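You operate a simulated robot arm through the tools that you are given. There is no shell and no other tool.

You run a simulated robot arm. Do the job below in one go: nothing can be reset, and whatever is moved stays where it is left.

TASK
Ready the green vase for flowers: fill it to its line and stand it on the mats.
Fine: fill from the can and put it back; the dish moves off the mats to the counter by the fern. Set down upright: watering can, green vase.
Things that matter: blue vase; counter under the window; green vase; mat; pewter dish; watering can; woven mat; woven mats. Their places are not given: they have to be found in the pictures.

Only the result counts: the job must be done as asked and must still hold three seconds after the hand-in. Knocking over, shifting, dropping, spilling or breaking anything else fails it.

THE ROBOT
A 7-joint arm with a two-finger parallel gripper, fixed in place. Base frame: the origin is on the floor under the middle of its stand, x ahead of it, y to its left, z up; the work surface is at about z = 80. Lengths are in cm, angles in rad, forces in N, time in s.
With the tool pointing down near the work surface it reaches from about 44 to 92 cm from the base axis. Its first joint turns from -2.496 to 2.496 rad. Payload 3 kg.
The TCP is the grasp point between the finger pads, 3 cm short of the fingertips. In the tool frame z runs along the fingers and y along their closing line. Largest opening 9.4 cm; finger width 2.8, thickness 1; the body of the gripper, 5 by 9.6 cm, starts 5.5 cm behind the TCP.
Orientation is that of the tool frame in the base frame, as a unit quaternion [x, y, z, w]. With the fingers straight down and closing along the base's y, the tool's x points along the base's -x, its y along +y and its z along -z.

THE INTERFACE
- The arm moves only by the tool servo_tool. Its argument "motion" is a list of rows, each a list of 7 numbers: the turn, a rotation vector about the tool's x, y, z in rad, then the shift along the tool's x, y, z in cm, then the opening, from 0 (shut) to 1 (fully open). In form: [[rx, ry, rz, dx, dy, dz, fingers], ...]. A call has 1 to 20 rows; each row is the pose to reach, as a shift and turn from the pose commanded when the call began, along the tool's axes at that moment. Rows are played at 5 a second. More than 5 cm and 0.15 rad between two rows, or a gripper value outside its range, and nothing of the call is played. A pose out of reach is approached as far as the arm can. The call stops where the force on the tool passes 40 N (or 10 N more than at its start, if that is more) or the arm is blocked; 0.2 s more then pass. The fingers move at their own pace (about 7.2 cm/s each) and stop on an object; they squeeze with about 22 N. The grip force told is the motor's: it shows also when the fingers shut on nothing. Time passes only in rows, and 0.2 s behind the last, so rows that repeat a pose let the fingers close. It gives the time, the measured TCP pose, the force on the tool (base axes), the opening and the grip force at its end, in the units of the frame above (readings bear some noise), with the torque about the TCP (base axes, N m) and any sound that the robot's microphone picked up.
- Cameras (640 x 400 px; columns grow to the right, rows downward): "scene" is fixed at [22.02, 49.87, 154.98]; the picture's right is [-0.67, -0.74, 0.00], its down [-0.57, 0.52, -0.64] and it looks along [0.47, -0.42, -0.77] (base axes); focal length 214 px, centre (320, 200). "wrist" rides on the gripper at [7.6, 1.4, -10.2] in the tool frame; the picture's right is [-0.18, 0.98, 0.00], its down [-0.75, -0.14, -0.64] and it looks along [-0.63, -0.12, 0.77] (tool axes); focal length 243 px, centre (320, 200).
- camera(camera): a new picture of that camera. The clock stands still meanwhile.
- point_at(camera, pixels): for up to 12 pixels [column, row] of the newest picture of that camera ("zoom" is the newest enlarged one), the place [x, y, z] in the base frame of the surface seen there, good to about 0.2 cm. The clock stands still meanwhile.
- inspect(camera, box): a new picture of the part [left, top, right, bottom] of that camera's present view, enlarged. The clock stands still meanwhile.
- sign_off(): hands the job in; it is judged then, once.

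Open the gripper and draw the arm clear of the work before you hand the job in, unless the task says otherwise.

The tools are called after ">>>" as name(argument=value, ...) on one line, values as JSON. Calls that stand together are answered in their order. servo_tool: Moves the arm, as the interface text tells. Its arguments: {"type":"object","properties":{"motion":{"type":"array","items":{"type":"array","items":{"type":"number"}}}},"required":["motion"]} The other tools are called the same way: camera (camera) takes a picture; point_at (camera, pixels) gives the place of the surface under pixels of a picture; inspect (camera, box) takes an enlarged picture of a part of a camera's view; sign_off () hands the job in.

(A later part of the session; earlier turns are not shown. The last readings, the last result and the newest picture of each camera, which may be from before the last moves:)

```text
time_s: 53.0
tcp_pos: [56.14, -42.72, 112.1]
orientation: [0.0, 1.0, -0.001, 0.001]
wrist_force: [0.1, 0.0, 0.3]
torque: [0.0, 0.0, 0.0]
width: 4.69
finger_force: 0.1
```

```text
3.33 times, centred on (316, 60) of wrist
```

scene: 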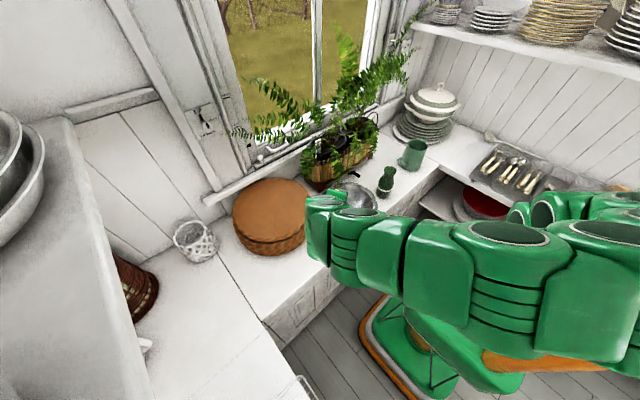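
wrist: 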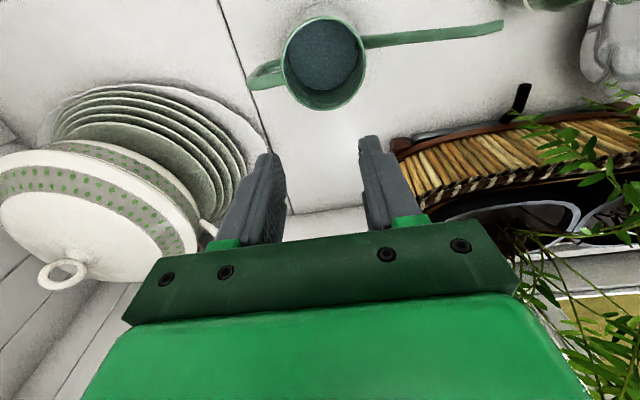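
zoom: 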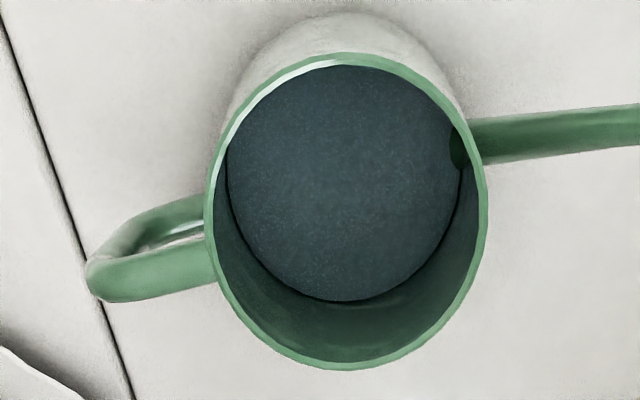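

Now the water surface and wall thickness are visible. I measure water level, rim, handle and spout points in this zoom.

>>> point_at(camera="zoom", pixels=[[340, 200], [300, 150], [400, 250], [340, 285], [340, 340], [350, 365], [210, 200], [482, 200], [345, 58], [250, 110], [455, 150], [462, 145]])

>>> point_at(camera="zoom", pixels=[[195, 268], [150, 280], [100, 275], [105, 250], [140, 220], [190, 205], [180, 240], [520, 130], [600, 120], [630, 118], [630, 140], [500, 155]])

>>> point_at(camera="wrist", pixels=[[500, 23], [502, 27], [495, 30], [480, 30], [460, 34], [440, 36], [400, 40], [370, 42], [252, 78], [258, 70], [285, 60], [320, 17]])

```text
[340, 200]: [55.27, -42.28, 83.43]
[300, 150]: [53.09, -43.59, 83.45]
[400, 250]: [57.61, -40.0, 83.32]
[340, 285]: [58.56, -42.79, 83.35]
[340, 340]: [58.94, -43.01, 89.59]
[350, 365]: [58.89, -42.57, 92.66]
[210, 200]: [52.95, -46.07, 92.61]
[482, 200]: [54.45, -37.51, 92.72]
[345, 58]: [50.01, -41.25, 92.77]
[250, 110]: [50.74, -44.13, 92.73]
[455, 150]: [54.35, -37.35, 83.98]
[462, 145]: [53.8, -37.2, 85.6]
```

```text
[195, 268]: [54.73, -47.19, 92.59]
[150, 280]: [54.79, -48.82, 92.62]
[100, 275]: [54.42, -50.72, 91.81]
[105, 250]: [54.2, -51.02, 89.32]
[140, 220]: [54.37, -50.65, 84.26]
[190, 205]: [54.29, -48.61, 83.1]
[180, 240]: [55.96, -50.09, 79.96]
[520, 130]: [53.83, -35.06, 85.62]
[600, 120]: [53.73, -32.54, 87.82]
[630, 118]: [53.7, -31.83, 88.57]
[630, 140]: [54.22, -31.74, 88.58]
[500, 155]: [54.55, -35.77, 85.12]
```

```text
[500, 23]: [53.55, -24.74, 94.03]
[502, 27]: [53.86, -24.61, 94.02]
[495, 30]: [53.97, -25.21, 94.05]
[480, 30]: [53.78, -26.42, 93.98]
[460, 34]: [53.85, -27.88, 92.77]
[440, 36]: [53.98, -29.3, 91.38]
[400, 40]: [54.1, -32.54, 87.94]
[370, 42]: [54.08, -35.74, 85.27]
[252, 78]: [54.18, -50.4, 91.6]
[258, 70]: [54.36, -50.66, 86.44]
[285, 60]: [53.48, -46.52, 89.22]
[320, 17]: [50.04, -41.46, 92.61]
```

Water stands at z=83.4; can axis (54.5,-41.9), rim z≈92.7, thin wall. I will clasp the wall on the robot-facing side, one finger inside. First I turn the tool +90° so the fingers close along x, and shift over that wall at z≈108.

>>> servo_tool(motion=[[0, 0, 0.131, 0.4, 0.07, 0.3, 0.5], [0, 0, 0.262, 0.9, 0.13, 0.6, 0.5], [0, 0, 0.393, 1.4, 0.2, 1, 0.5], [0, 0, 0.524, 1.9, 0.27, 1.4, 0.4], [0, 0, 0.654, 2.4, 0.33, 1.8, 0.4], [0, 0, 0.785, 2.9, 0.4, 2.2, 0.35], [0, 0, 0.916, 3.4, 0.47, 2.6, 0.3], [0, 0, 1.047, 3.9, 0.53, 3, 0.3], [0, 0, 1.178, 4.4, 0.6, 3.4, 0.3], [0, 0, 1.309, 4.9, 0.67, 3.7, 0.3], [0, 0, 1.44, 5.3, 0.73, 4, 0.3], [0, 0, 1.571, 5.6, 0.8, 4.1, 0.3], [0, 0, 1.571, 5.6, 0.8, 4.1, 0.3]])

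>>> camera(camera="wrist")

>>> inspect(camera="scene", box=[350, 100, 480, 200])

```text
time_s: 55.8
tcp_pos: [50.23, -41.93, 107.95]
orientation: [0.708, 0.706, 0.0, 0.001]
wrist_force: [-0.3, 0.9, 0.1]
torque: [-0.03, 0.01, -0.01]
width: 2.82
finger_force: 0.1
```

```text
taken
```

wrist: 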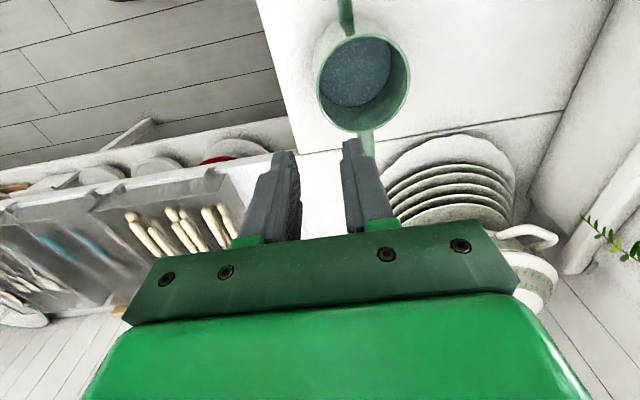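

```text
4.00 times, centred on (415, 150) of scene
```

zoom: 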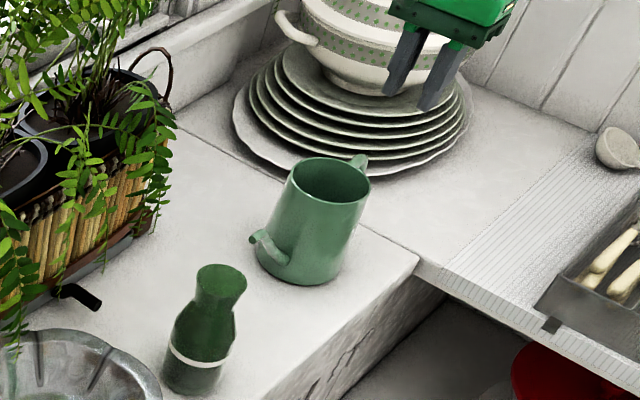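

I tilt by 0.056 rad to match the wall's taper and descend until the tips are about 1.4 cm above the rim.

>>> servo_tool(motion=[[0.056, 0, 0, 0, 0.69, 0, 0.3], [0.056, 0, 0, 0, 0.52, 3, 0.3], [0.056, 0, 0, 0, 0.35, 6, 0.3], [0.056, 0, 0, 0, 0.18, 9, 0.3], [0.056, 0, 0, 0, 0.07, 11, 0.3], [0.056, 0, 0, 0, 0.07, 11, 0.3]])

>>> inspect(camera="wrist", box=[220, 60, 444, 200])

>>> inspect(camera="scene", box=[380, 115, 460, 175])

```text
time_s: 57.2
tcp_pos: [50.5, -42.02, 96.83]
orientation: [0.707, 0.706, -0.02, -0.018]
wrist_force: [-0.3, 0.4, -0.2]
torque: [-0.03, 0.01, 0.0]
width: 2.79
finger_force: 0.2
```

```text
2.86 times, centred on (332, 130) of wrist
```

zoom: 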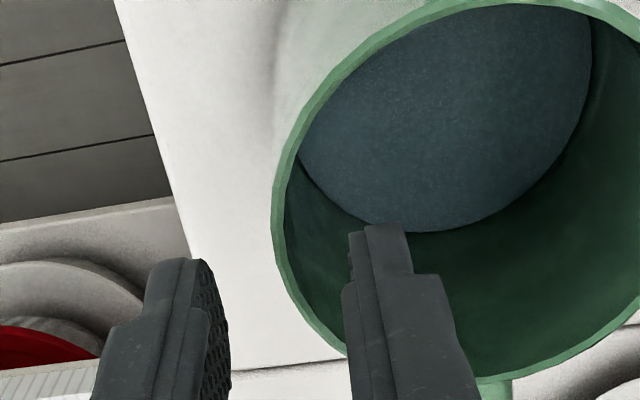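

```text
6.67 times, centred on (420, 145) of scene
```

zoom: 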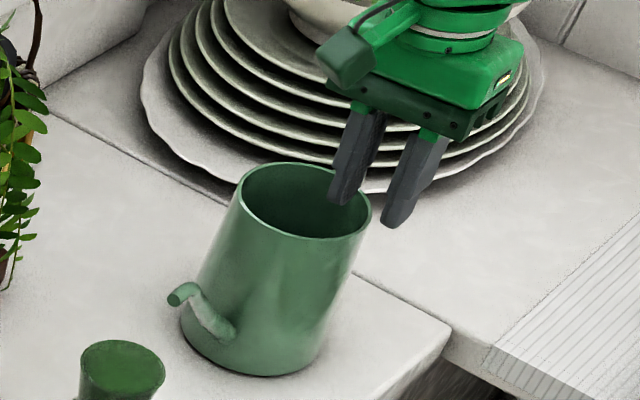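

The rim lies between the two fingers (wrist zoom: rim at (320,320), fingers at (190,330) and (400,330)). I descend along the wall in 1 cm steps to TCP z≈88.

>>> servo_tool(motion=[[0, 0, 0, 0, -0.2, 1, 0.3], [0, 0, 0, 0, -0.2, 2, 0.3], [0, 0, 0, 0, -0.2, 3, 0.3], [0, 0, 0, 0, -0.2, 4, 0.3], [0, 0, 0, 0, -0.2, 5, 0.3], [0, 0, 0, 0, -0.2, 6, 0.3], [0, 0, 0, 0, -0.2, 7, 0.3], [0, 0, 0, 0, -0.2, 8, 0.3], [0, 0, 0, 0, -0.2, 8.6, 0.3], [0, 0, 0, 0, -0.2, 8.6, 0.3]])

>>> inspect(camera="wrist", box=[220, 60, 444, 200])

>>> inspect(camera="scene", box=[380, 115, 460, 175])

```text
time_s: 59.4
tcp_pos: [49.74, -41.91, 88.23]
orientation: [0.707, 0.706, -0.02, -0.019]
wrist_force: [-0.3, -0.1, 0.0]
torque: [-0.01, 0.02, -0.01]
width: 2.81
finger_force: 0.0
```

```text
2.86 times, centred on (332, 130) of wrist
```

zoom: 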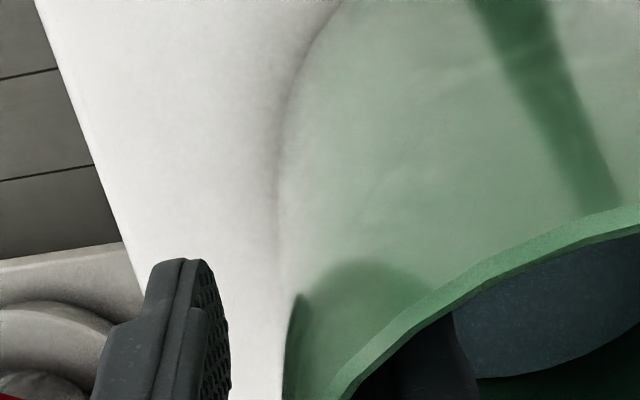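

```text
6.67 times, centred on (420, 145) of scene
```

zoom: 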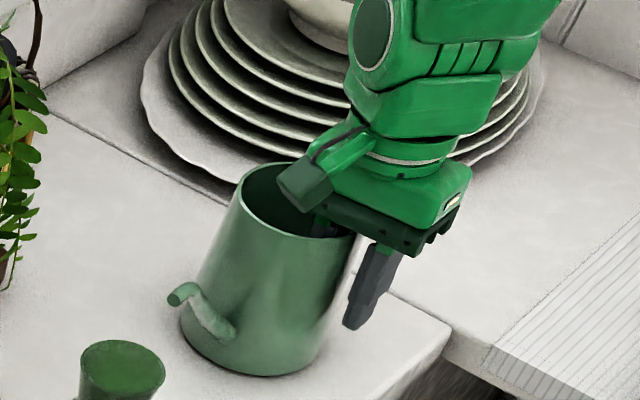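

The inner finger went into the can freely with no contact force. I close on the wall.

>>> servo_tool(motion=[[0, 0, 0, 0, 0, 0, 0.2], [0, 0, 0, 0, 0, 0, 0.1], [0, 0, 0, 0, 0, 0, 0], [0, 0, 0, 0, 0, 0, 0], [0, 0, 0, 0, 0, 0, 0], [0, 0, 0, 0, 0, 0, 0]])

>>> inspect(camera="scene", box=[380, 115, 460, 175])

```text
time_s: 60.8
tcp_pos: [49.72, -41.9, 88.22]
orientation: [0.707, 0.706, -0.021, -0.019]
wrist_force: [-2.9, -0.3, 1.5]
torque: [-0.09, 0.52, 0.01]
width: 1.07
finger_force: 22.0
```

```text
6.67 times, centred on (420, 145) of scene
```

zoom: 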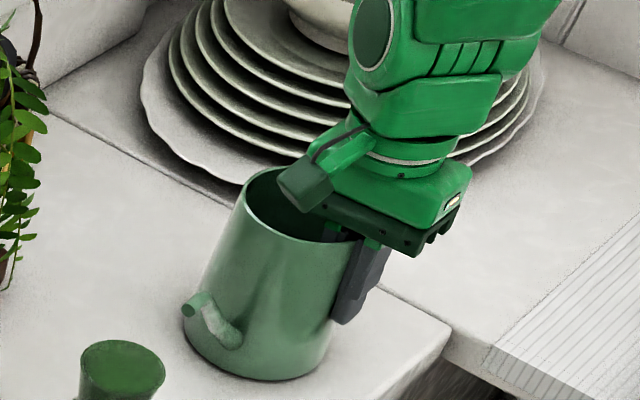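

Gripped (width 1.07) but a 0.5 N m torque shows and the can shifted slightly. I check whether it still stands flat.

>>> point_at(camera="zoom", pixels=[[243, 195], [250, 220], [280, 235], [310, 240], [290, 170], [255, 180], [190, 335], [215, 365], [260, 378], [300, 368], [188, 305], [200, 293]])

>>> inspect(camera="wrist", box=[220, 60, 444, 200])

```text
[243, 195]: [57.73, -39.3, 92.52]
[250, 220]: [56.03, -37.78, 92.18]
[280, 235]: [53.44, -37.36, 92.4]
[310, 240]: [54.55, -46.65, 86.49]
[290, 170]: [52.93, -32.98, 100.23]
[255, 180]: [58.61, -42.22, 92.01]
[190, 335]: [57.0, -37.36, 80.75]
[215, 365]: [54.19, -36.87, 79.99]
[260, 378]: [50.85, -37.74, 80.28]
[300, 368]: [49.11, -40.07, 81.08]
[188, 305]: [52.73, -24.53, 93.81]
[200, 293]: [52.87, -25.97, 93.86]
```

```text
2.86 times, centred on (332, 130) of wrist
```

zoom: 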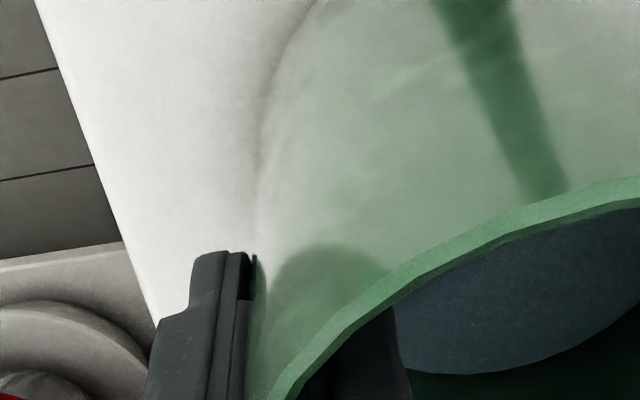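

The can still stands upright, only shifted about 0.4 cm. I lift it 1.2 cm slowly to test the grip.

>>> servo_tool(motion=[[0, 0, 0, 0, 0, -0.2, 0], [0, 0, 0, 0, 0, -0.4, 0], [0, 0, 0, 0, 0, -0.6, 0], [0, 0, 0, 0, 0, -0.8, 0], [0, 0, 0, 0, 0, -1.0, 0], [0, 0, 0, 0, 0, -1.2, 0], [0, 0, 0, 0, 0, -1.2, 0]])

>>> inspect(camera="scene", box=[380, 115, 460, 175])

>>> point_at(camera="zoom", pixels=[[243, 190], [250, 215], [280, 230], [255, 172], [190, 330], [215, 358], [260, 370], [300, 362], [188, 297], [200, 285], [280, 300], [230, 250]])

```text
time_s: 62.4
tcp_pos: [49.69, -41.88, 89.45]
orientation: [0.708, 0.706, -0.02, -0.019]
wrist_force: [0.1, 0.6, -4.9]
torque: [-0.02, 0.24, -0.03]
width: 1.07
finger_force: 21.7
```

```text
6.67 times, centred on (420, 145) of scene
```

zoom: 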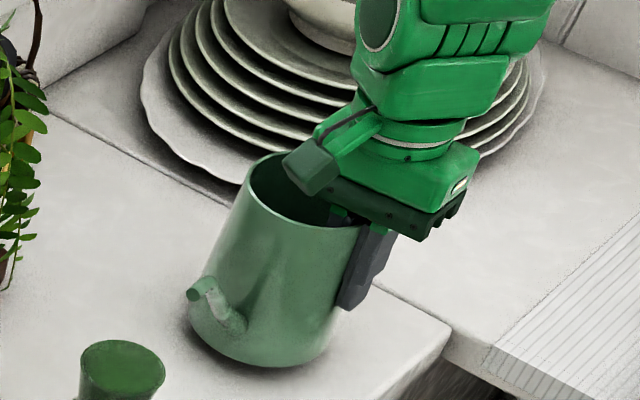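

```text
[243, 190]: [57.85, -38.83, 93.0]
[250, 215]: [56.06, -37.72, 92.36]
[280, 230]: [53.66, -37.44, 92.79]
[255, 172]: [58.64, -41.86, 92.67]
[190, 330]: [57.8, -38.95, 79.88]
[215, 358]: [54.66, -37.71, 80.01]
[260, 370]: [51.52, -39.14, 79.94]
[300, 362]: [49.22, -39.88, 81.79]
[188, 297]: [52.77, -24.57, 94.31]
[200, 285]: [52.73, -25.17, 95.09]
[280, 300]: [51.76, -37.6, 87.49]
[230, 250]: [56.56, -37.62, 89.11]
```

The can hangs at 4.9 N with a steady grip. I raise it about 9 cm at gentle speed and move the spout over toward the vase, still upright.

>>> servo_tool(motion=[[0, 0, 0, 0, -0.05, -0.8, 0], [0, 0, 0, 0, -0.1, -1.8, 0], [0, 0, 0, 0, -0.16, -2.9, 0], [0, 0, 0, 0, -0.22, -4, 0], [0, 0, 0, 0, -0.28, -5.1, 0], [0, 0, 0, 0, -0.34, -6.2, 0], [0, 0, 0, 0, -0.4, -7.3, 0], [0, 0, 0, 0, -0.45, -8.2, 0], [0, 0, 0, 0, -0.5, -9.04, 0], [0, 0, 0, 0.6, -0.61, -9.04, 0], [0, 0, 0, 1.6, -0.8, -9.03, 0], [0, 0, 0, 2.7, -1.0, -9.02, 0], [0, 0, 0, 3.8, -1.21, -9.01, 0], [0, 0, 0, 4.9, -1.42, -9.0, 0], [0, 0, 0, 6, -1.62, -8.99, 0], [0, 0, 0, 7, -1.81, -8.98, 0], [0, 0, 0, 7.8, -1.96, -8.97, 0], [0, 0, 0, 8.32, -2.06, -8.97, 0], [0, 0, 0, 8.32, -2.06, -8.97, 0]])

>>> inspect(camera="scene", box=[360, 110, 460, 200])

>>> camera(camera="wrist")

```text
time_s: 66.4
tcp_pos: [48.23, -33.62, 98.55]
orientation: [0.708, 0.706, -0.02, -0.019]
wrist_force: [-0.3, 0.5, -5.5]
torque: [-0.01, 0.22, 0.03]
width: 1.07
finger_force: 22.4
```

```text
4.44 times, centred on (410, 155) of scene
```

zoom: 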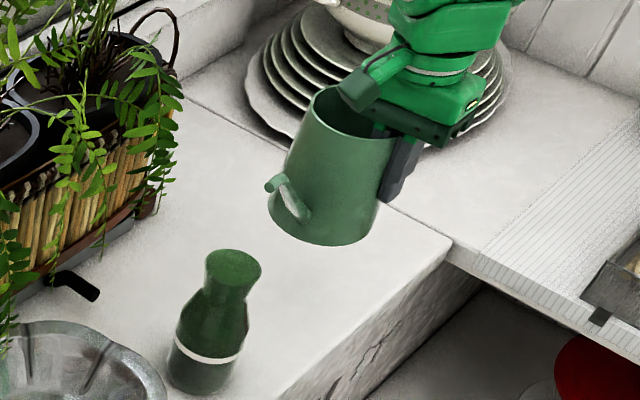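

```text
taken
```

wrist: 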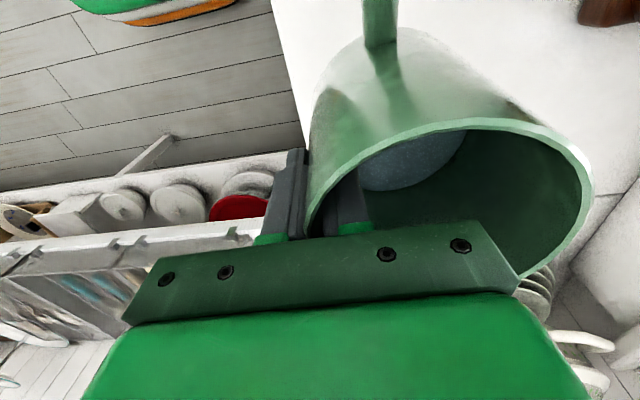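

The can is upright over the counter, spout tip at (272,184) in the scene zoom. I measure tip, can rim and vase mouth.

>>> inspect(camera="scene", box=[390, 125, 454, 165])

>>> point_at(camera="zoom", pixels=[[305, 262], [300, 245], [325, 245], [140, 250], [200, 265], [130, 230], [190, 200], [330, 275], [285, 255], [298, 268], [345, 300], [390, 330]])

```text
10.00 times, centred on (422, 145) of scene
```

zoom: 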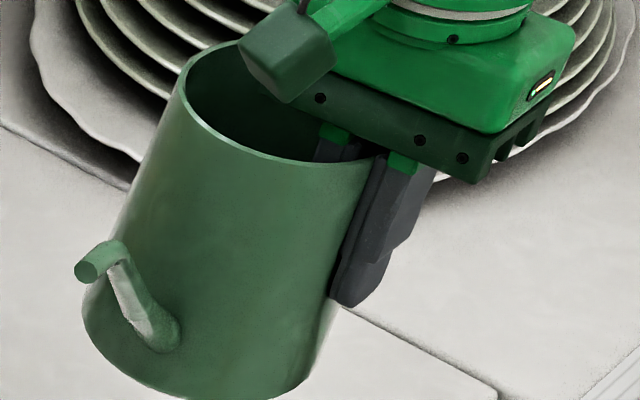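

```text
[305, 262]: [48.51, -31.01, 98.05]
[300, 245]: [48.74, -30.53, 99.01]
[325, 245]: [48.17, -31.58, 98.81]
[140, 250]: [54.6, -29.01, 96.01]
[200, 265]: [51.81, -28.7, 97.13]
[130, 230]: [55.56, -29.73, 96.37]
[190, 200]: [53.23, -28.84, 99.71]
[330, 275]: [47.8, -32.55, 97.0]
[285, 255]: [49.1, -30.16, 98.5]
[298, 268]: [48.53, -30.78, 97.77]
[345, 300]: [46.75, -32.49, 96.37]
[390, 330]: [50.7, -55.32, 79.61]
```

Now I pick the right pixels: tip face (87,270), tip top (105,248), rim (182,95), (220,145), (290,163), (365,158).

>>> point_at(camera="zoom", pixels=[[87, 268], [80, 265], [93, 275], [105, 248], [118, 245], [182, 95], [200, 128], [230, 150], [290, 163], [360, 160], [235, 45], [190, 70]])

>>> point_at(camera="zoom", pixels=[[85, 310], [95, 350], [130, 380], [180, 393], [230, 397], [290, 385], [320, 330], [120, 270], [135, 300], [160, 335], [250, 300], [180, 200]])

```text
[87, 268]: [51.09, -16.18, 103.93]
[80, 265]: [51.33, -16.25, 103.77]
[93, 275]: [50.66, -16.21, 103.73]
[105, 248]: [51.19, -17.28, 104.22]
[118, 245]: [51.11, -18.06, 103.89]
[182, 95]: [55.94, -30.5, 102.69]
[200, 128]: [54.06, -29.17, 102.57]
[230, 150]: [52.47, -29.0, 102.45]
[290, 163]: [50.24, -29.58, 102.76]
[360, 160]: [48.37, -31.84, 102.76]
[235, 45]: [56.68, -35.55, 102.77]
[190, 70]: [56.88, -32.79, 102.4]
```

```text
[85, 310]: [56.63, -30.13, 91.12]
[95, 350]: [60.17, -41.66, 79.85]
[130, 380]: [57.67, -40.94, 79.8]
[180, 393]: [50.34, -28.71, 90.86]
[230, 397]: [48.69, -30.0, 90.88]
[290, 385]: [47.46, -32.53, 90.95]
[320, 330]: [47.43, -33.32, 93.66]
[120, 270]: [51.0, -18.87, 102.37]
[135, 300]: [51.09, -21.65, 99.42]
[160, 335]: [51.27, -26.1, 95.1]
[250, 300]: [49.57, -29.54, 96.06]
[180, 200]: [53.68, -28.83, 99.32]
```

The can is level; tip end at (51.0,-16.2,103.8), vase axis (51.4,-15.3). I now tilt the can by 22° (below the pouring angle) with the tip kept 3 cm above the mouth, to verify alignment.

>>> servo_tool(motion=[[0, -0.048, 0.0026, -0.09, 0.04, -0.2, 0], [0, -0.0959, 0.0053, -0.18, 0.08, -0.41, 0], [0, -0.1439, 0.008, -0.26, 0.12, -0.61, 0], [0, -0.1918, 0.0106, -0.35, 0.16, -0.82, 0], [0, -0.2398, 0.0133, -0.44, 0.2, -1.02, 0], [0, -0.2877, 0.0159, -0.53, 0.23, -1.22, 0], [0, -0.3357, 0.0186, -0.61, 0.27, -1.43, 0], [0, -0.3836, 0.0212, -0.7, 0.31, -1.63, 0], [0, -0.3836, 0.0212, -0.7, 0.31, -1.63, 0]])

>>> inspect(camera="scene", box=[366, 125, 446, 185])

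```text
time_s: 68.4
tcp_pos: [48.72, -34.35, 100.3]
orientation: [0.698, 0.69, -0.154, 0.117]
wrist_force: [-0.7, 0.9, -5.3]
torque: [0.03, 0.22, -0.02]
width: 1.08
finger_force: 22.1
```

```text
6.67 times, centred on (406, 155) of scene
```

zoom: 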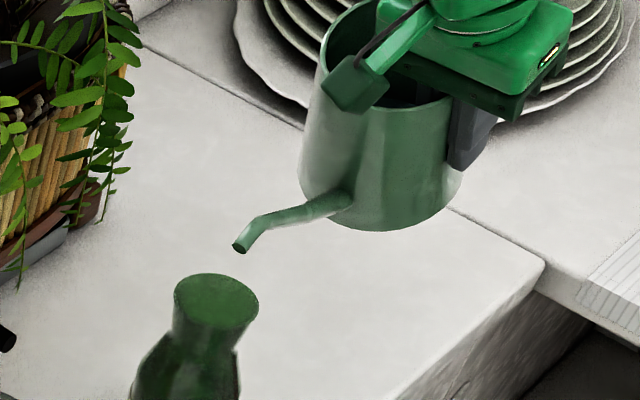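

I measure the tip face (240,247) and the vase mouth ellipse (175,295)-(258,300).

>>> point_at(camera="zoom", pixels=[[240, 247], [236, 245], [244, 250], [255, 225], [247, 232], [176, 290], [257, 300], [220, 274], [210, 325], [190, 320], [250, 285], [300, 210]])

```text
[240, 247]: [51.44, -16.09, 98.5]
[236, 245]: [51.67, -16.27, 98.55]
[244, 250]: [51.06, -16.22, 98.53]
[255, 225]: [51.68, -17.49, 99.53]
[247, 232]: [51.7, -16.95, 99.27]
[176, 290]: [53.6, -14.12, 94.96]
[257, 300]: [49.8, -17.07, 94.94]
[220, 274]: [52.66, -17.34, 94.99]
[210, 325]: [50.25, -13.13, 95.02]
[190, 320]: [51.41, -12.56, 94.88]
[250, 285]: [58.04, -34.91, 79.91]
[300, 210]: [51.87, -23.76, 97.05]
```

The tip sits exactly as planned, (51.4,-16.2,98.5), behind the mouth centre (51.5,-15.2). I bring it to about 1.5 cm above the mouth, tilt to 30° and hold briefly, watching weight and sound.

>>> servo_tool(motion=[[0, -0.0218, 0.0012, 0.23, 0.013, 0.022, 0], [0, -0.0436, 0.0023, 0.461, 0.027, 0.044, 0], [0, -0.0654, 0.0035, 0.69, 0.04, 0.065, 0], [0, -0.0872, 0.0047, 0.922, 0.053, 0.087, 0], [0, -0.1046, 0.0056, 0.864, 0.043, -0.22, 0], [0, -0.1221, 0.0065, 0.806, 0.033, -0.535, 0], [0, -0.1395, 0.0075, 0.748, 0.023, -0.847, 0], [0, -0.1395, 0.0075, 0.748, 0.023, -0.847, 0], [0, -0.1395, 0.0075, 0.748, 0.023, -0.847, 0]])

>>> inspect(camera="scene", box=[366, 135, 446, 195])

```text
time_s: 70.4
tcp_pos: [48.64, -33.29, 100.78]
orientation: [0.688, 0.677, -0.202, 0.165]
wrist_force: [-0.2, 0.8, -5.4]
torque: [0.03, 0.23, -0.01]
width: 1.06
finger_force: 21.6
```

```text
6.67 times, centred on (406, 165) of scene
```

zoom: 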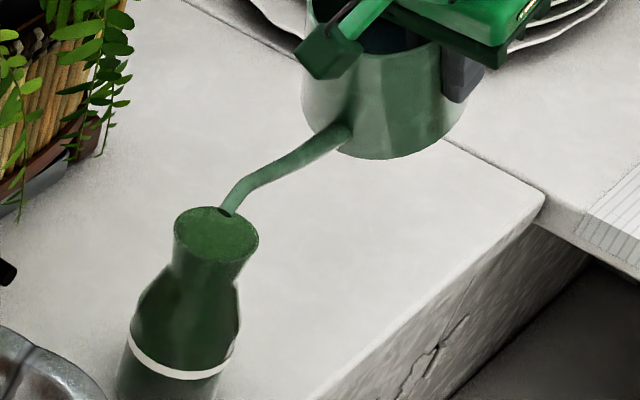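

No flow yet. I verify the tip location over the mouth ((228,212) in the zoom).

>>> point_at(camera="zoom", pixels=[[227, 212], [222, 209], [232, 213], [232, 200], [240, 190], [175, 225], [258, 235], [210, 260], [200, 209], [250, 213], [215, 235], [320, 150]])

```text
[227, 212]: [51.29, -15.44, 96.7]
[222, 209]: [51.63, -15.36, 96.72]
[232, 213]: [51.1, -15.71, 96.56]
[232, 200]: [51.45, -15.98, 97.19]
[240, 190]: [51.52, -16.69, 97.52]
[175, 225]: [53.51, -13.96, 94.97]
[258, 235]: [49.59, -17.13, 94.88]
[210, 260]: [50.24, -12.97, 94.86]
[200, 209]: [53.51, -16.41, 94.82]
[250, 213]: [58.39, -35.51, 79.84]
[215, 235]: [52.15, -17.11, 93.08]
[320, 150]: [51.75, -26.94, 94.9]
```

Tip centre (51.35,-15.5,96.65) is within the mouth. I tilt on to 32° and hold one second.

>>> servo_tool(motion=[[0, -0.0175, 0.001, -0.086, -0.016, -0.307, 0], [0, -0.0349, 0.0019, -0.172, -0.033, -0.615, 0], [0, -0.0349, 0.0019, -0.172, -0.033, -0.615, 0], [0, -0.0349, 0.0019, -0.172, -0.033, -0.615, 0], [0, -0.0349, 0.0019, -0.172, -0.033, -0.615, 0], [0, -0.0349, 0.0019, -0.172, -0.033, -0.615, 0]])

>>> inspect(camera="scene", box=[366, 135, 446, 195])

```text
time_s: 71.8
tcp_pos: [48.7, -33.17, 101.41]
orientation: [0.685, 0.674, -0.214, 0.177]
wrist_force: [-0.1, 0.7, -4.4]
torque: [0.1, 0.23, 0.05]
width: 1.06
finger_force: 21.9
```

```text
6.67 times, centred on (406, 165) of scene
```

zoom: 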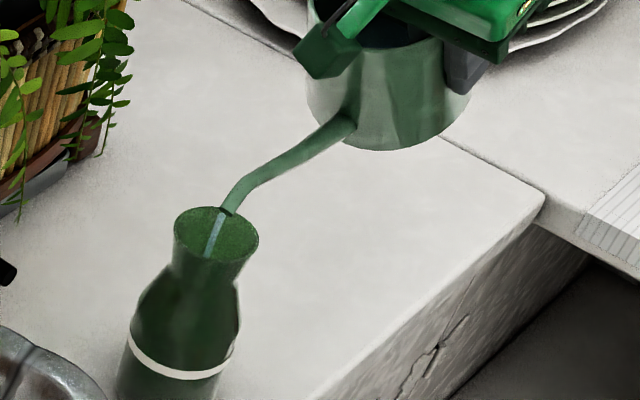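

Water is streaming into the mouth (zoom (212,235)). I hold this angle for another 1.2 s and look again.

>>> servo_tool(motion=[[0, 0, 0, 0, 0, 0, 0], [0, 0, 0, 0, 0, 0, 0], [0, 0, 0, 0, 0, 0, 0], [0, 0, 0, 0, 0, 0, 0], [0, 0, 0, 0, 0, 0, 0]])

>>> inspect(camera="scene", box=[366, 135, 446, 195])

```text
time_s: 73.0
tcp_pos: [48.64, -33.21, 101.27]
orientation: [0.685, 0.674, -0.213, 0.176]
wrist_force: [-1.0, 1.0, -4.1]
torque: [0.06, 0.23, 0.01]
width: 1.04
finger_force: 21.6
```

```text
6.67 times, centred on (406, 165) of scene
```

zoom: 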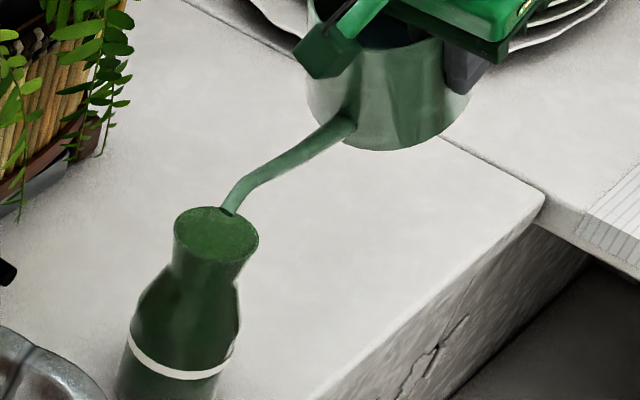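

Flow has stopped at 32° by itself. I zoom on the vase to see whether the level shows through the glass.

>>> inspect(camera="scene", box=[368, 160, 408, 202])

>>> servo_tool(motion=[[0, 0, 0, 0, 0, 0, 0]])

>>> servo_tool(motion=[[0, 0, 0, 0, 0, 0, 0]])

>>> servo_tool(motion=[[0, 0, 0, 0, 0, 0, 0]])

>>> servo_tool(motion=[[0, 0, 0, 0, 0, 0, 0]])

```text
9.52 times, centred on (388, 181) of scene
```

zoom: 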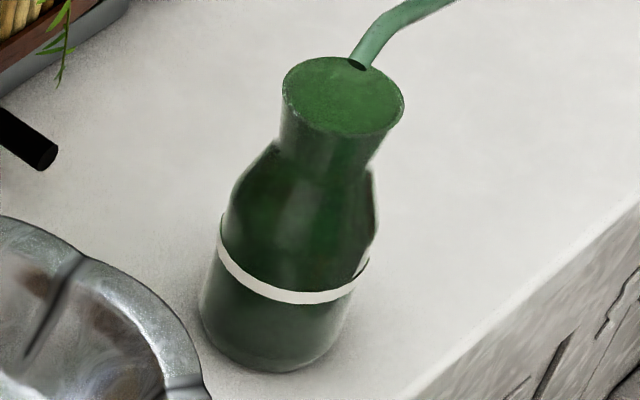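

```text
time_s: 73.4
tcp_pos: [48.72, -33.22, 101.39]
orientation: [0.685, 0.673, -0.214, 0.177]
wrist_force: [-0.6, -0.3, -4.2]
torque: [0.09, 0.21, -0.01]
width: 1.05
finger_force: 21.9
```

```text
time_s: 73.8
tcp_pos: [48.67, -33.17, 101.39]
orientation: [0.685, 0.674, -0.214, 0.177]
wrist_force: [0.4, 0.7, -4.9]
torque: [0.03, 0.23, 0.01]
width: 1.06
finger_force: 22.1
```

```text
time_s: 74.2
tcp_pos: [48.59, -33.22, 101.44]
orientation: [0.685, 0.674, -0.214, 0.177]
wrist_force: [0.3, -1.3, -3.5]
torque: [0.04, 0.23, 0.0]
width: 1.04
finger_force: 21.8
```

```text
time_s: 74.6
tcp_pos: [48.62, -33.15, 101.42]
orientation: [0.686, 0.673, -0.214, 0.177]
wrist_force: [-0.1, 0.2, -5.3]
torque: [0.05, 0.2, 0.04]
width: 1.05
finger_force: 21.8
```

The level is hard to tell from outside. I tilt the can back upright with the tip rising, so I can then fly the wrist camera over the vase and read the water height.

>>> servo_tool(motion=[[0.0002, 0.0929, -0.0051, -0.25, -0.02, -0.38, 0], [0.0003, 0.1858, -0.0102, -0.49, -0.04, -0.76, 0], [0.0005, 0.2787, -0.0154, -0.74, -0.06, -1.14, 0], [0.0007, 0.3716, -0.0205, -0.99, -0.08, -1.52, 0], [0.0008, 0.4645, -0.0256, -1.23, -0.1, -1.9, 0], [0.001, 0.5574, -0.0307, -1.48, -0.125, -2.28, 0], [0.001, 0.5574, -0.0307, -1.48, -0.125, -2.28, 0]])

>>> inspect(camera="scene", box=[350, 110, 480, 200])

```text
time_s: 76.2
tcp_pos: [48.62, -33.27, 104.08]
orientation: [0.708, 0.706, -0.021, -0.019]
wrist_force: [0.5, -0.7, -5.8]
torque: [0.01, 0.21, 0.02]
width: 1.03
finger_force: 22.2
```

```text
4.44 times, centred on (415, 155) of scene
```

zoom: 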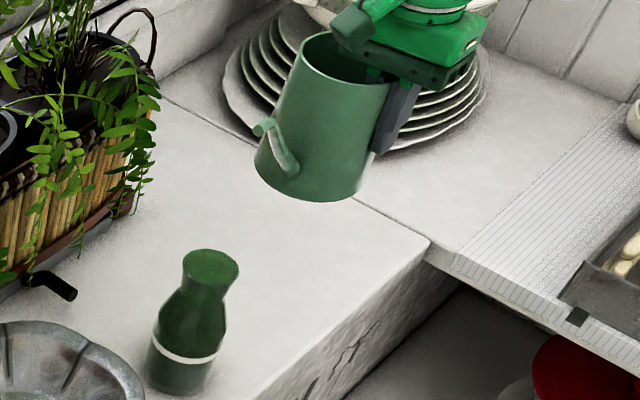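

No drops on the counter; the grip is stable (1.03). I move the camera over the vase, can kept upright and high.

>>> servo_tool(motion=[[0, 0, 0, 0, -0.1, -1.5, 0], [0, 0, 0, 0, -0.2, -3.5, 0], [0, 0, 0, 0.5, -0.25, -5.5, 0], [0, 0, 0, 1.5, -0.2, -7.5, 0], [0, 0, 0, 3, 0, -9, 0], [0, 0, 0, 4.6, 0.2, -10.3, 0], [0, 0, 0, 6.3, 0.4, -11.3, 0], [0, 0, 0, 8, 0.6, -12, 0], [0, 0, 0, 9.7, 0.85, -12.1, 0], [0, 0, 0, 11.4, 1.1, -12.1, 0], [0, 0, 0, 13, 1.3, -12.1, 0], [0, 0, 0, 14.5, 1.5, -12.1, 0], [0, 0, 0, 15.5, 1.64, -12.1, 0], [0, 0, 0, 15.5, 1.64, -12.1, 0]])

>>> camera(camera="wrist")

>>> camera(camera="scene")

```text
time_s: 79.2
tcp_pos: [51.06, -17.85, 115.9]
orientation: [0.707, 0.706, -0.02, -0.019]
wrist_force: [0.7, -0.9, -5.0]
torque: [0.02, 0.24, 0.01]
width: 1.05
finger_force: 21.8
```

```text
taken
```

wrist: 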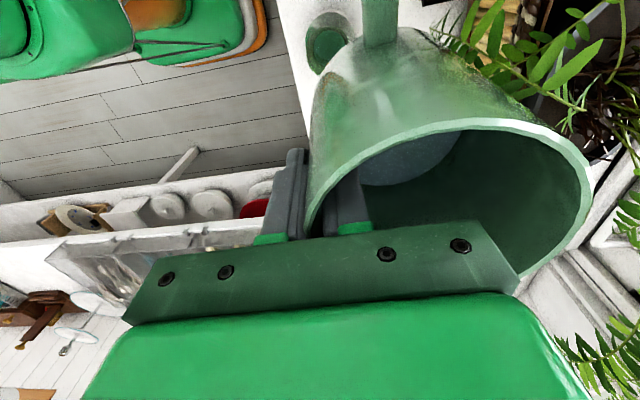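

```text
taken
```

scene: 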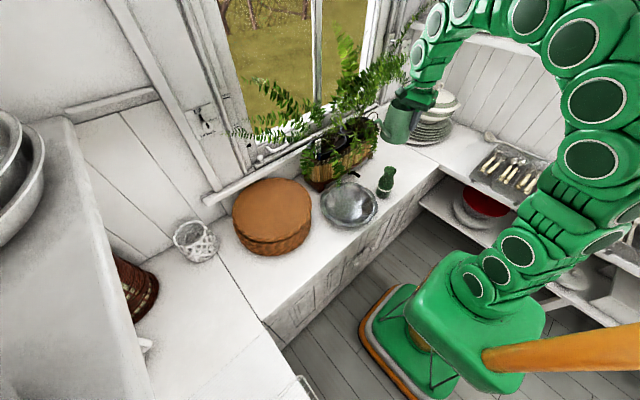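

The vase mouth is visible at (327,43) in the wrist picture. I enlarge it and read the depth inside.

>>> inspect(camera="wrist", box=[280, 10, 376, 70])

>>> point_at(camera="zoom", pixels=[[310, 220], [300, 200], [330, 220], [310, 250], [290, 230], [340, 200], [310, 180], [320, 270], [350, 240], [270, 220], [300, 140], [340, 300]])

```text
6.67 times, centred on (328, 40) of wrist
```

zoom: 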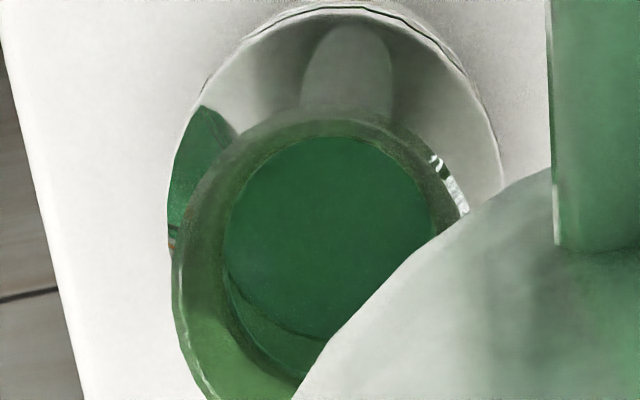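

```text
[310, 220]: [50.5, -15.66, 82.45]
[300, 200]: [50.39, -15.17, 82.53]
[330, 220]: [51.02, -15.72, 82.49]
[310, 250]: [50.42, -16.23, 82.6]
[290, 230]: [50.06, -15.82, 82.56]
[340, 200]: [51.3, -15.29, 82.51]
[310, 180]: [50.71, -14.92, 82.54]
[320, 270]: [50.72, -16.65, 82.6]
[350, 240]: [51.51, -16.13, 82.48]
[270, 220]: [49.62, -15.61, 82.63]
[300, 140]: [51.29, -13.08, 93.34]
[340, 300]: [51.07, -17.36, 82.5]
```

The water in the vase stands at z=82.5; it must rise to 85.66, so roughly twice the first amount again. I fly the can back to the pouring start pose.

>>> servo_tool(motion=[[0, 0, 0, -1, -0.14, 0, 0], [0, 0, 0, -2.5, -0.34, 0, 0], [0, 0, 0, -4.1, -0.54, 0, 0], [0, 0, 0, -5.8, -0.79, 0, 0], [0, 0, 0, -7.5, -1.04, 0.1, 0], [0, 0, 0, -9.2, -1.24, 0.8, 0], [0, 0, 0, -10.9, -1.44, 1.8, 0], [0, 0, 0, -12.5, -1.64, 3.1, 0], [0, 0, 0, -14, -1.84, 4.6, 0], [0, 0, 0, -15, -1.89, 6.6, 0], [0, 0, 0, -15.5, -1.84, 8.6, 0], [0, 0, 0, -15.5, -1.74, 10.6, 0], [0, 0, 0, -15.5, -1.64, 12.1, 0], [0, 0, 0, -15.5, -1.64, 12.1, 0]])

>>> servo_tool(motion=[[-0.0002, -0.0654, 0.0036, -0.01, 0.02, 0.42, 0], [-0.0003, -0.1308, 0.0072, -0.03, 0.05, 0.84, 0], [-0.0005, -0.1961, 0.0108, -0.04, 0.07, 1.25, 0], [-0.0006, -0.2615, 0.0144, -0.05, 0.09, 1.67, 0], [-0.0008, -0.3269, 0.018, -0.07, 0.12, 2.09, 0], [-0.001, -0.3923, 0.0216, -0.08, 0.14, 2.51, 0], [-0.0011, -0.4576, 0.0252, -0.09, 0.16, 2.92, 0], [-0.0013, -0.523, 0.0288, -0.105, 0.184, 3.34, 0], [-0.0013, -0.523, 0.0288, -0.105, 0.184, 3.34, 0]])

>>> inspect(camera="scene", box=[366, 135, 446, 195])

>>> point_at(camera="zoom", pixels=[[227, 212], [222, 209], [232, 213], [232, 200], [240, 190], [175, 225], [258, 235], [210, 260]])

```text
time_s: 82.2
tcp_pos: [48.92, -33.34, 103.9]
orientation: [0.708, 0.706, -0.021, -0.02]
wrist_force: [0.7, -0.2, -4.9]
torque: [0.01, 0.17, 0.0]
width: 1.05
finger_force: 22.5
```

```text
time_s: 84.2
tcp_pos: [48.83, -33.37, 100.74]
orientation: [0.689, 0.677, -0.202, 0.164]
wrist_force: [0.0, 0.6, -3.8]
torque: [0.07, 0.23, -0.01]
width: 1.05
finger_force: 22.0
```

```text
6.67 times, centred on (406, 165) of scene
```

zoom: 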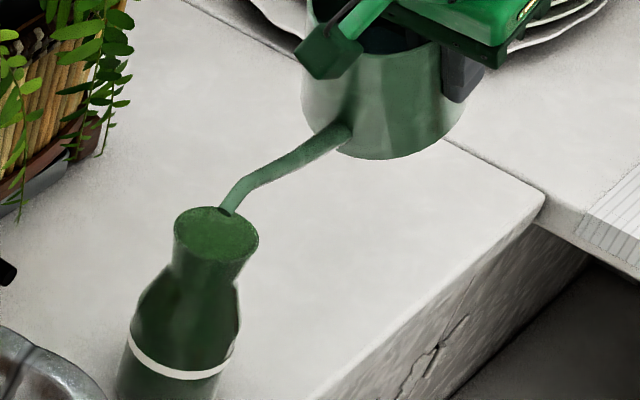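

```text
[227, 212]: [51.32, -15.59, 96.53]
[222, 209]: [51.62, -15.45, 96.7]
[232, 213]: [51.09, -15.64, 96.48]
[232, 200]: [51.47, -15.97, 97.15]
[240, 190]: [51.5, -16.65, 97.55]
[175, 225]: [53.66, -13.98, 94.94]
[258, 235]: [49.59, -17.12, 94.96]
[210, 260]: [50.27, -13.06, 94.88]
```

The tip is back over the mouth at (51.3,-15.6,96.6). I tilt to 34.5° and hold until the flow ends.

>>> servo_tool(motion=[[0, -0.0196, 0.0011, -0.09, -0.02, -0.345, 0], [0, -0.0392, 0.0022, -0.18, -0.037, -0.69, 0], [0, -0.0588, 0.0032, -0.27, -0.056, -1.036, 0], [0, -0.0784, 0.0043, -0.363, -0.075, -1.381, 0], [0, -0.0784, 0.0043, -0.363, -0.075, -1.381, 0], [0, -0.0784, 0.0043, -0.363, -0.075, -1.381, 0], [0, -0.0784, 0.0043, -0.363, -0.075, -1.381, 0], [0, -0.0784, 0.0043, -0.363, -0.075, -1.381, 0], [0, -0.0784, 0.0043, -0.363, -0.075, -1.381, 0], [0, -0.0784, 0.0043, -0.363, -0.075, -1.381, 0]])

>>> inspect(camera="scene", box=[366, 135, 446, 195])

```text
time_s: 86.4
tcp_pos: [48.68, -32.89, 102.12]
orientation: [0.681, 0.669, -0.229, 0.192]
wrist_force: [-0.4, 0.1, -4.8]
torque: [0.03, 0.16, 0.01]
width: 1.06
finger_force: 21.9
```

```text
6.67 times, centred on (406, 165) of scene
```

zoom: 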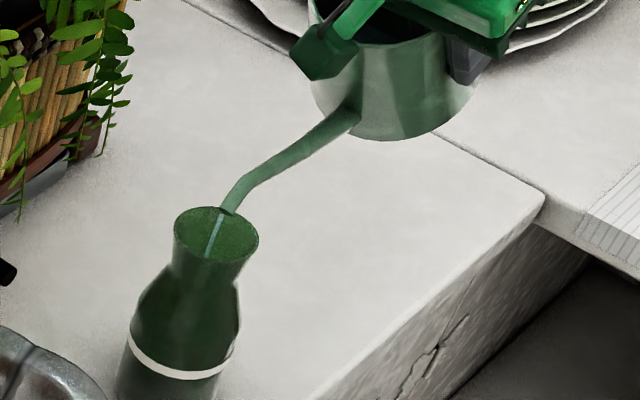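

A thin stream still runs at (212,235). I hold for another 1.4 s.

>>> servo_tool(motion=[[0, 0, 0, 0, 0, 0, 0], [0, 0, 0, 0, 0, 0, 0], [0, 0, 0, 0, 0, 0, 0], [0, 0, 0, 0, 0, 0, 0], [0, 0, 0, 0, 0, 0, 0], [0, 0, 0, 0, 0, 0, 0]])

>>> inspect(camera="scene", box=[366, 135, 446, 195])

```text
time_s: 87.8
tcp_pos: [48.7, -32.97, 102.18]
orientation: [0.681, 0.669, -0.229, 0.192]
wrist_force: [0.0, -0.3, -4.3]
torque: [0.04, 0.2, 0.02]
width: 1.08
finger_force: 21.6
```

```text
6.67 times, centred on (406, 165) of scene
```

zoom: 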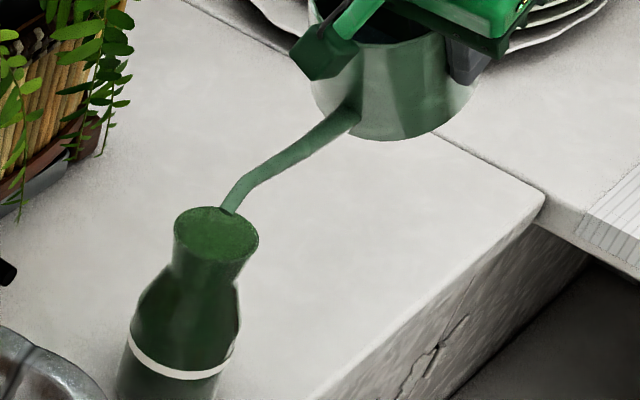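

Flow ended. I tilt back upright and go read the level again.

>>> servo_tool(motion=[[0.0002, 0.0859, -0.0047, -0.19, -0.01, -0.21, 0], [0.0003, 0.1717, -0.0095, -0.38, -0.02, -0.42, 0], [0.0005, 0.2576, -0.0142, -0.57, -0.03, -0.63, 0], [0.0006, 0.3434, -0.019, -0.76, -0.05, -0.83, 0], [0.0008, 0.4293, -0.0237, -0.95, -0.06, -1.04, 0], [0.0009, 0.5151, -0.0285, -1.14, -0.07, -1.25, 0], [0.0011, 0.601, -0.0332, -1.33, -0.08, -1.46, 0], [0.0011, 0.601, -0.0332, -1.33, -0.08, -1.46, 0]])

>>> servo_tool(motion=[[0, 0, 0, 0, -0.1, -1.5, 0], [0, 0, 0, 0, -0.2, -3.5, 0], [0, 0, 0, 0.5, -0.25, -5.5, 0], [0, 0, 0, 1.5, -0.2, -7.5, 0], [0, 0, 0, 3, 0, -9, 0], [0, 0, 0, 4.6, 0.2, -10.3, 0], [0, 0, 0, 6.3, 0.4, -11.3, 0], [0, 0, 0, 8, 0.6, -12, 0], [0, 0, 0, 9.7, 0.85, -12.1, 0], [0, 0, 0, 11.4, 1.1, -12.1, 0], [0, 0, 0, 13, 1.3, -12.1, 0], [0, 0, 0, 14.5, 1.5, -12.1, 0], [0, 0, 0, 15.5, 1.64, -12.1, 0], [0, 0, 0, 15.5, 1.64, -12.1, 0]])

>>> inspect(camera="wrist", box=[280, 10, 376, 70])

>>> point_at(camera="zoom", pixels=[[310, 220], [300, 200], [330, 220], [310, 250], [290, 230], [340, 200], [310, 180], [320, 270], [350, 240], [270, 220], [320, 200], [340, 300]])

```text
time_s: 89.6
tcp_pos: [48.63, -33.25, 103.9]
orientation: [0.708, 0.706, -0.02, -0.019]
wrist_force: [-0.4, -1.1, -3.2]
torque: [0.0, 0.2, -0.01]
width: 1.06
finger_force: 22.0
```

```text
time_s: 92.6
tcp_pos: [51.11, -17.59, 115.95]
orientation: [0.707, 0.706, -0.02, -0.019]
wrist_force: [-0.8, 0.5, -4.1]
torque: [-0.03, 0.2, 0.03]
width: 1.07
finger_force: 22.2
```

```text
6.67 times, centred on (328, 40) of wrist
```

zoom: 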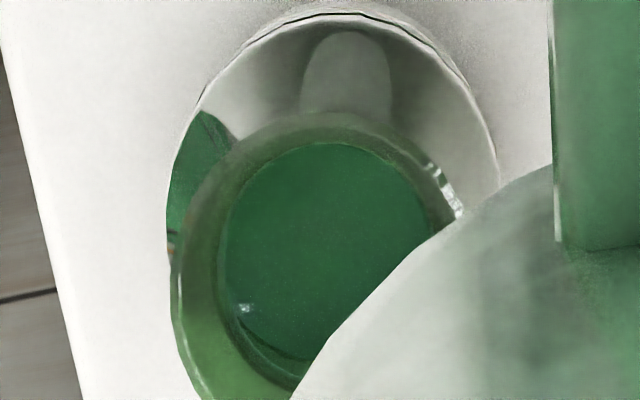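

```text
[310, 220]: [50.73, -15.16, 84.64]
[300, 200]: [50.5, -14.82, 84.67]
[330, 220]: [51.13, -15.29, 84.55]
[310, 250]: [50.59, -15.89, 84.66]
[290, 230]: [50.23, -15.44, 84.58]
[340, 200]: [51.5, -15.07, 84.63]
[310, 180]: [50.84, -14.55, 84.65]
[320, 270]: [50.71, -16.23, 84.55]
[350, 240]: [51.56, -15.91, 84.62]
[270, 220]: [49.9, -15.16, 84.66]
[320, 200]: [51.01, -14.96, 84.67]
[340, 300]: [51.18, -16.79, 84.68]
```

Level is 84.63 now; one more centimetre is needed. Rise per degree suggests about 36.0°. I return to the pouring pose at 30°.

>>> servo_tool(motion=[[0, 0, 0, -1, -0.14, 0, 0], [0, 0, 0, -2.5, -0.34, 0, 0], [0, 0, 0, -4.1, -0.54, 0, 0], [0, 0, 0, -5.8, -0.79, 0, 0], [0, 0, 0, -7.5, -1.04, 0.1, 0], [0, 0, 0, -9.2, -1.24, 0.8, 0], [0, 0, 0, -10.9, -1.44, 1.8, 0], [0, 0, 0, -12.5, -1.64, 3.1, 0], [0, 0, 0, -14, -1.84, 4.6, 0], [0, 0, 0, -15, -1.89, 6.6, 0], [0, 0, 0, -15.5, -1.84, 8.6, 0], [0, 0, 0, -15.5, -1.74, 10.6, 0], [0, 0, 0, -15.5, -1.64, 12.1, 0], [0, 0, 0, -15.5, -1.64, 12.1, 0]])

>>> servo_tool(motion=[[-0.0002, -0.0654, 0.0036, -0.01, 0.02, 0.42, 0], [-0.0003, -0.1308, 0.0072, -0.03, 0.05, 0.84, 0], [-0.0005, -0.1961, 0.0108, -0.04, 0.07, 1.25, 0], [-0.0006, -0.2615, 0.0144, -0.05, 0.09, 1.67, 0], [-0.0008, -0.3269, 0.018, -0.07, 0.12, 2.09, 0], [-0.001, -0.3923, 0.0216, -0.08, 0.14, 2.51, 0], [-0.0011, -0.4576, 0.0252, -0.09, 0.16, 2.92, 0], [-0.0013, -0.523, 0.0288, -0.105, 0.184, 3.34, 0], [-0.0013, -0.523, 0.0288, -0.105, 0.184, 3.34, 0]])

>>> inspect(camera="scene", box=[366, 135, 446, 195])

>>> point_at(camera="zoom", pixels=[[227, 212], [222, 209], [232, 213], [232, 200], [240, 190], [175, 225], [258, 235], [210, 260]])

```text
time_s: 95.6
tcp_pos: [48.69, -33.06, 103.99]
orientation: [0.707, 0.707, -0.02, -0.02]
wrist_force: [-0.2, 0.2, -3.2]
torque: [0.0, 0.18, 0.0]
width: 1.08
finger_force: 22.4
```

```text
time_s: 97.6
tcp_pos: [48.72, -33.36, 100.62]
orientation: [0.688, 0.677, -0.203, 0.165]
wrist_force: [-0.3, 0.5, -4.1]
torque: [0.02, 0.15, 0.03]
width: 1.07
finger_force: 21.6
```

```text
6.67 times, centred on (406, 165) of scene
```

zoom: 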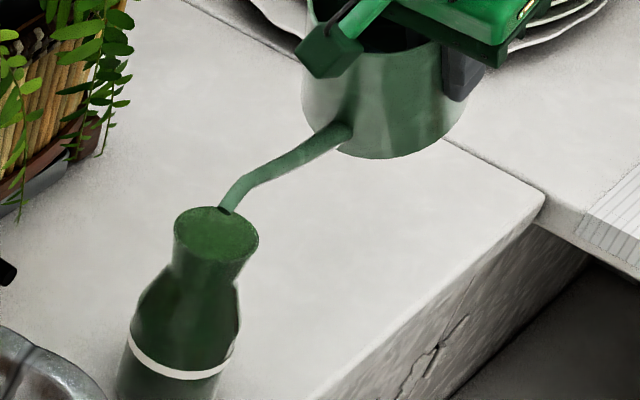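

```text
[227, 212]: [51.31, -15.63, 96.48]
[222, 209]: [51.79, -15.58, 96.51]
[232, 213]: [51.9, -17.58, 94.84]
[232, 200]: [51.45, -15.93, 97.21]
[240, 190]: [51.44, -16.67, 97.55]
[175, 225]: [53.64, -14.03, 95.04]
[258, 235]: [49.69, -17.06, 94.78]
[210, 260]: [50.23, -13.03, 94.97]
```

Alignment is unchanged (tip (51.4,-15.6,96.5)). I tilt to 36.0° and hold about 2.6 s.

>>> servo_tool(motion=[[0, -0.0262, 0.0014, -0.115, -0.025, -0.461, 0], [0, -0.0523, 0.0029, -0.23, -0.05, -0.923, 0], [0, -0.0785, 0.0043, -0.344, -0.075, -1.384, 0], [0, -0.0916, 0.005, -0.4, -0.088, -1.614, 0], [0, -0.1046, 0.0057, -0.459, -0.1, -1.845, 0], [0, -0.1046, 0.0057, -0.459, -0.1, -1.845, 0], [0, -0.1046, 0.0057, -0.459, -0.1, -1.845, 0], [0, -0.1046, 0.0057, -0.459, -0.1, -1.845, 0], [0, -0.1046, 0.0057, -0.459, -0.1, -1.845, 0], [0, -0.1046, 0.0057, -0.459, -0.1, -1.845, 0], [0, -0.1046, 0.0057, -0.459, -0.1, -1.845, 0], [0, -0.1046, 0.0057, -0.459, -0.1, -1.845, 0], [0, -0.1046, 0.0057, -0.459, -0.1, -1.845, 0], [0, -0.1046, 0.0057, -0.459, -0.1, -1.845, 0], [0, -0.1046, 0.0057, -0.459, -0.1, -1.845, 0], [0, -0.1046, 0.0057, -0.459, -0.1, -1.845, 0], [0, -0.1046, 0.0057, -0.459, -0.1, -1.845, 0]])

>>> inspect(camera="scene", box=[366, 135, 446, 195])

```text
time_s: 101.2
tcp_pos: [48.65, -32.82, 102.56]
orientation: [0.678, 0.665, -0.238, 0.201]
wrist_force: [0.1, -0.3, -3.3]
torque: [0.05, 0.17, -0.01]
width: 1.06
finger_force: 21.7
```

```text
6.67 times, centred on (406, 165) of scene
```

zoom: 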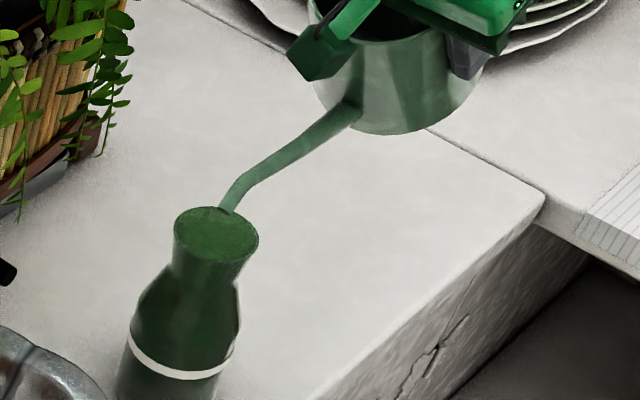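

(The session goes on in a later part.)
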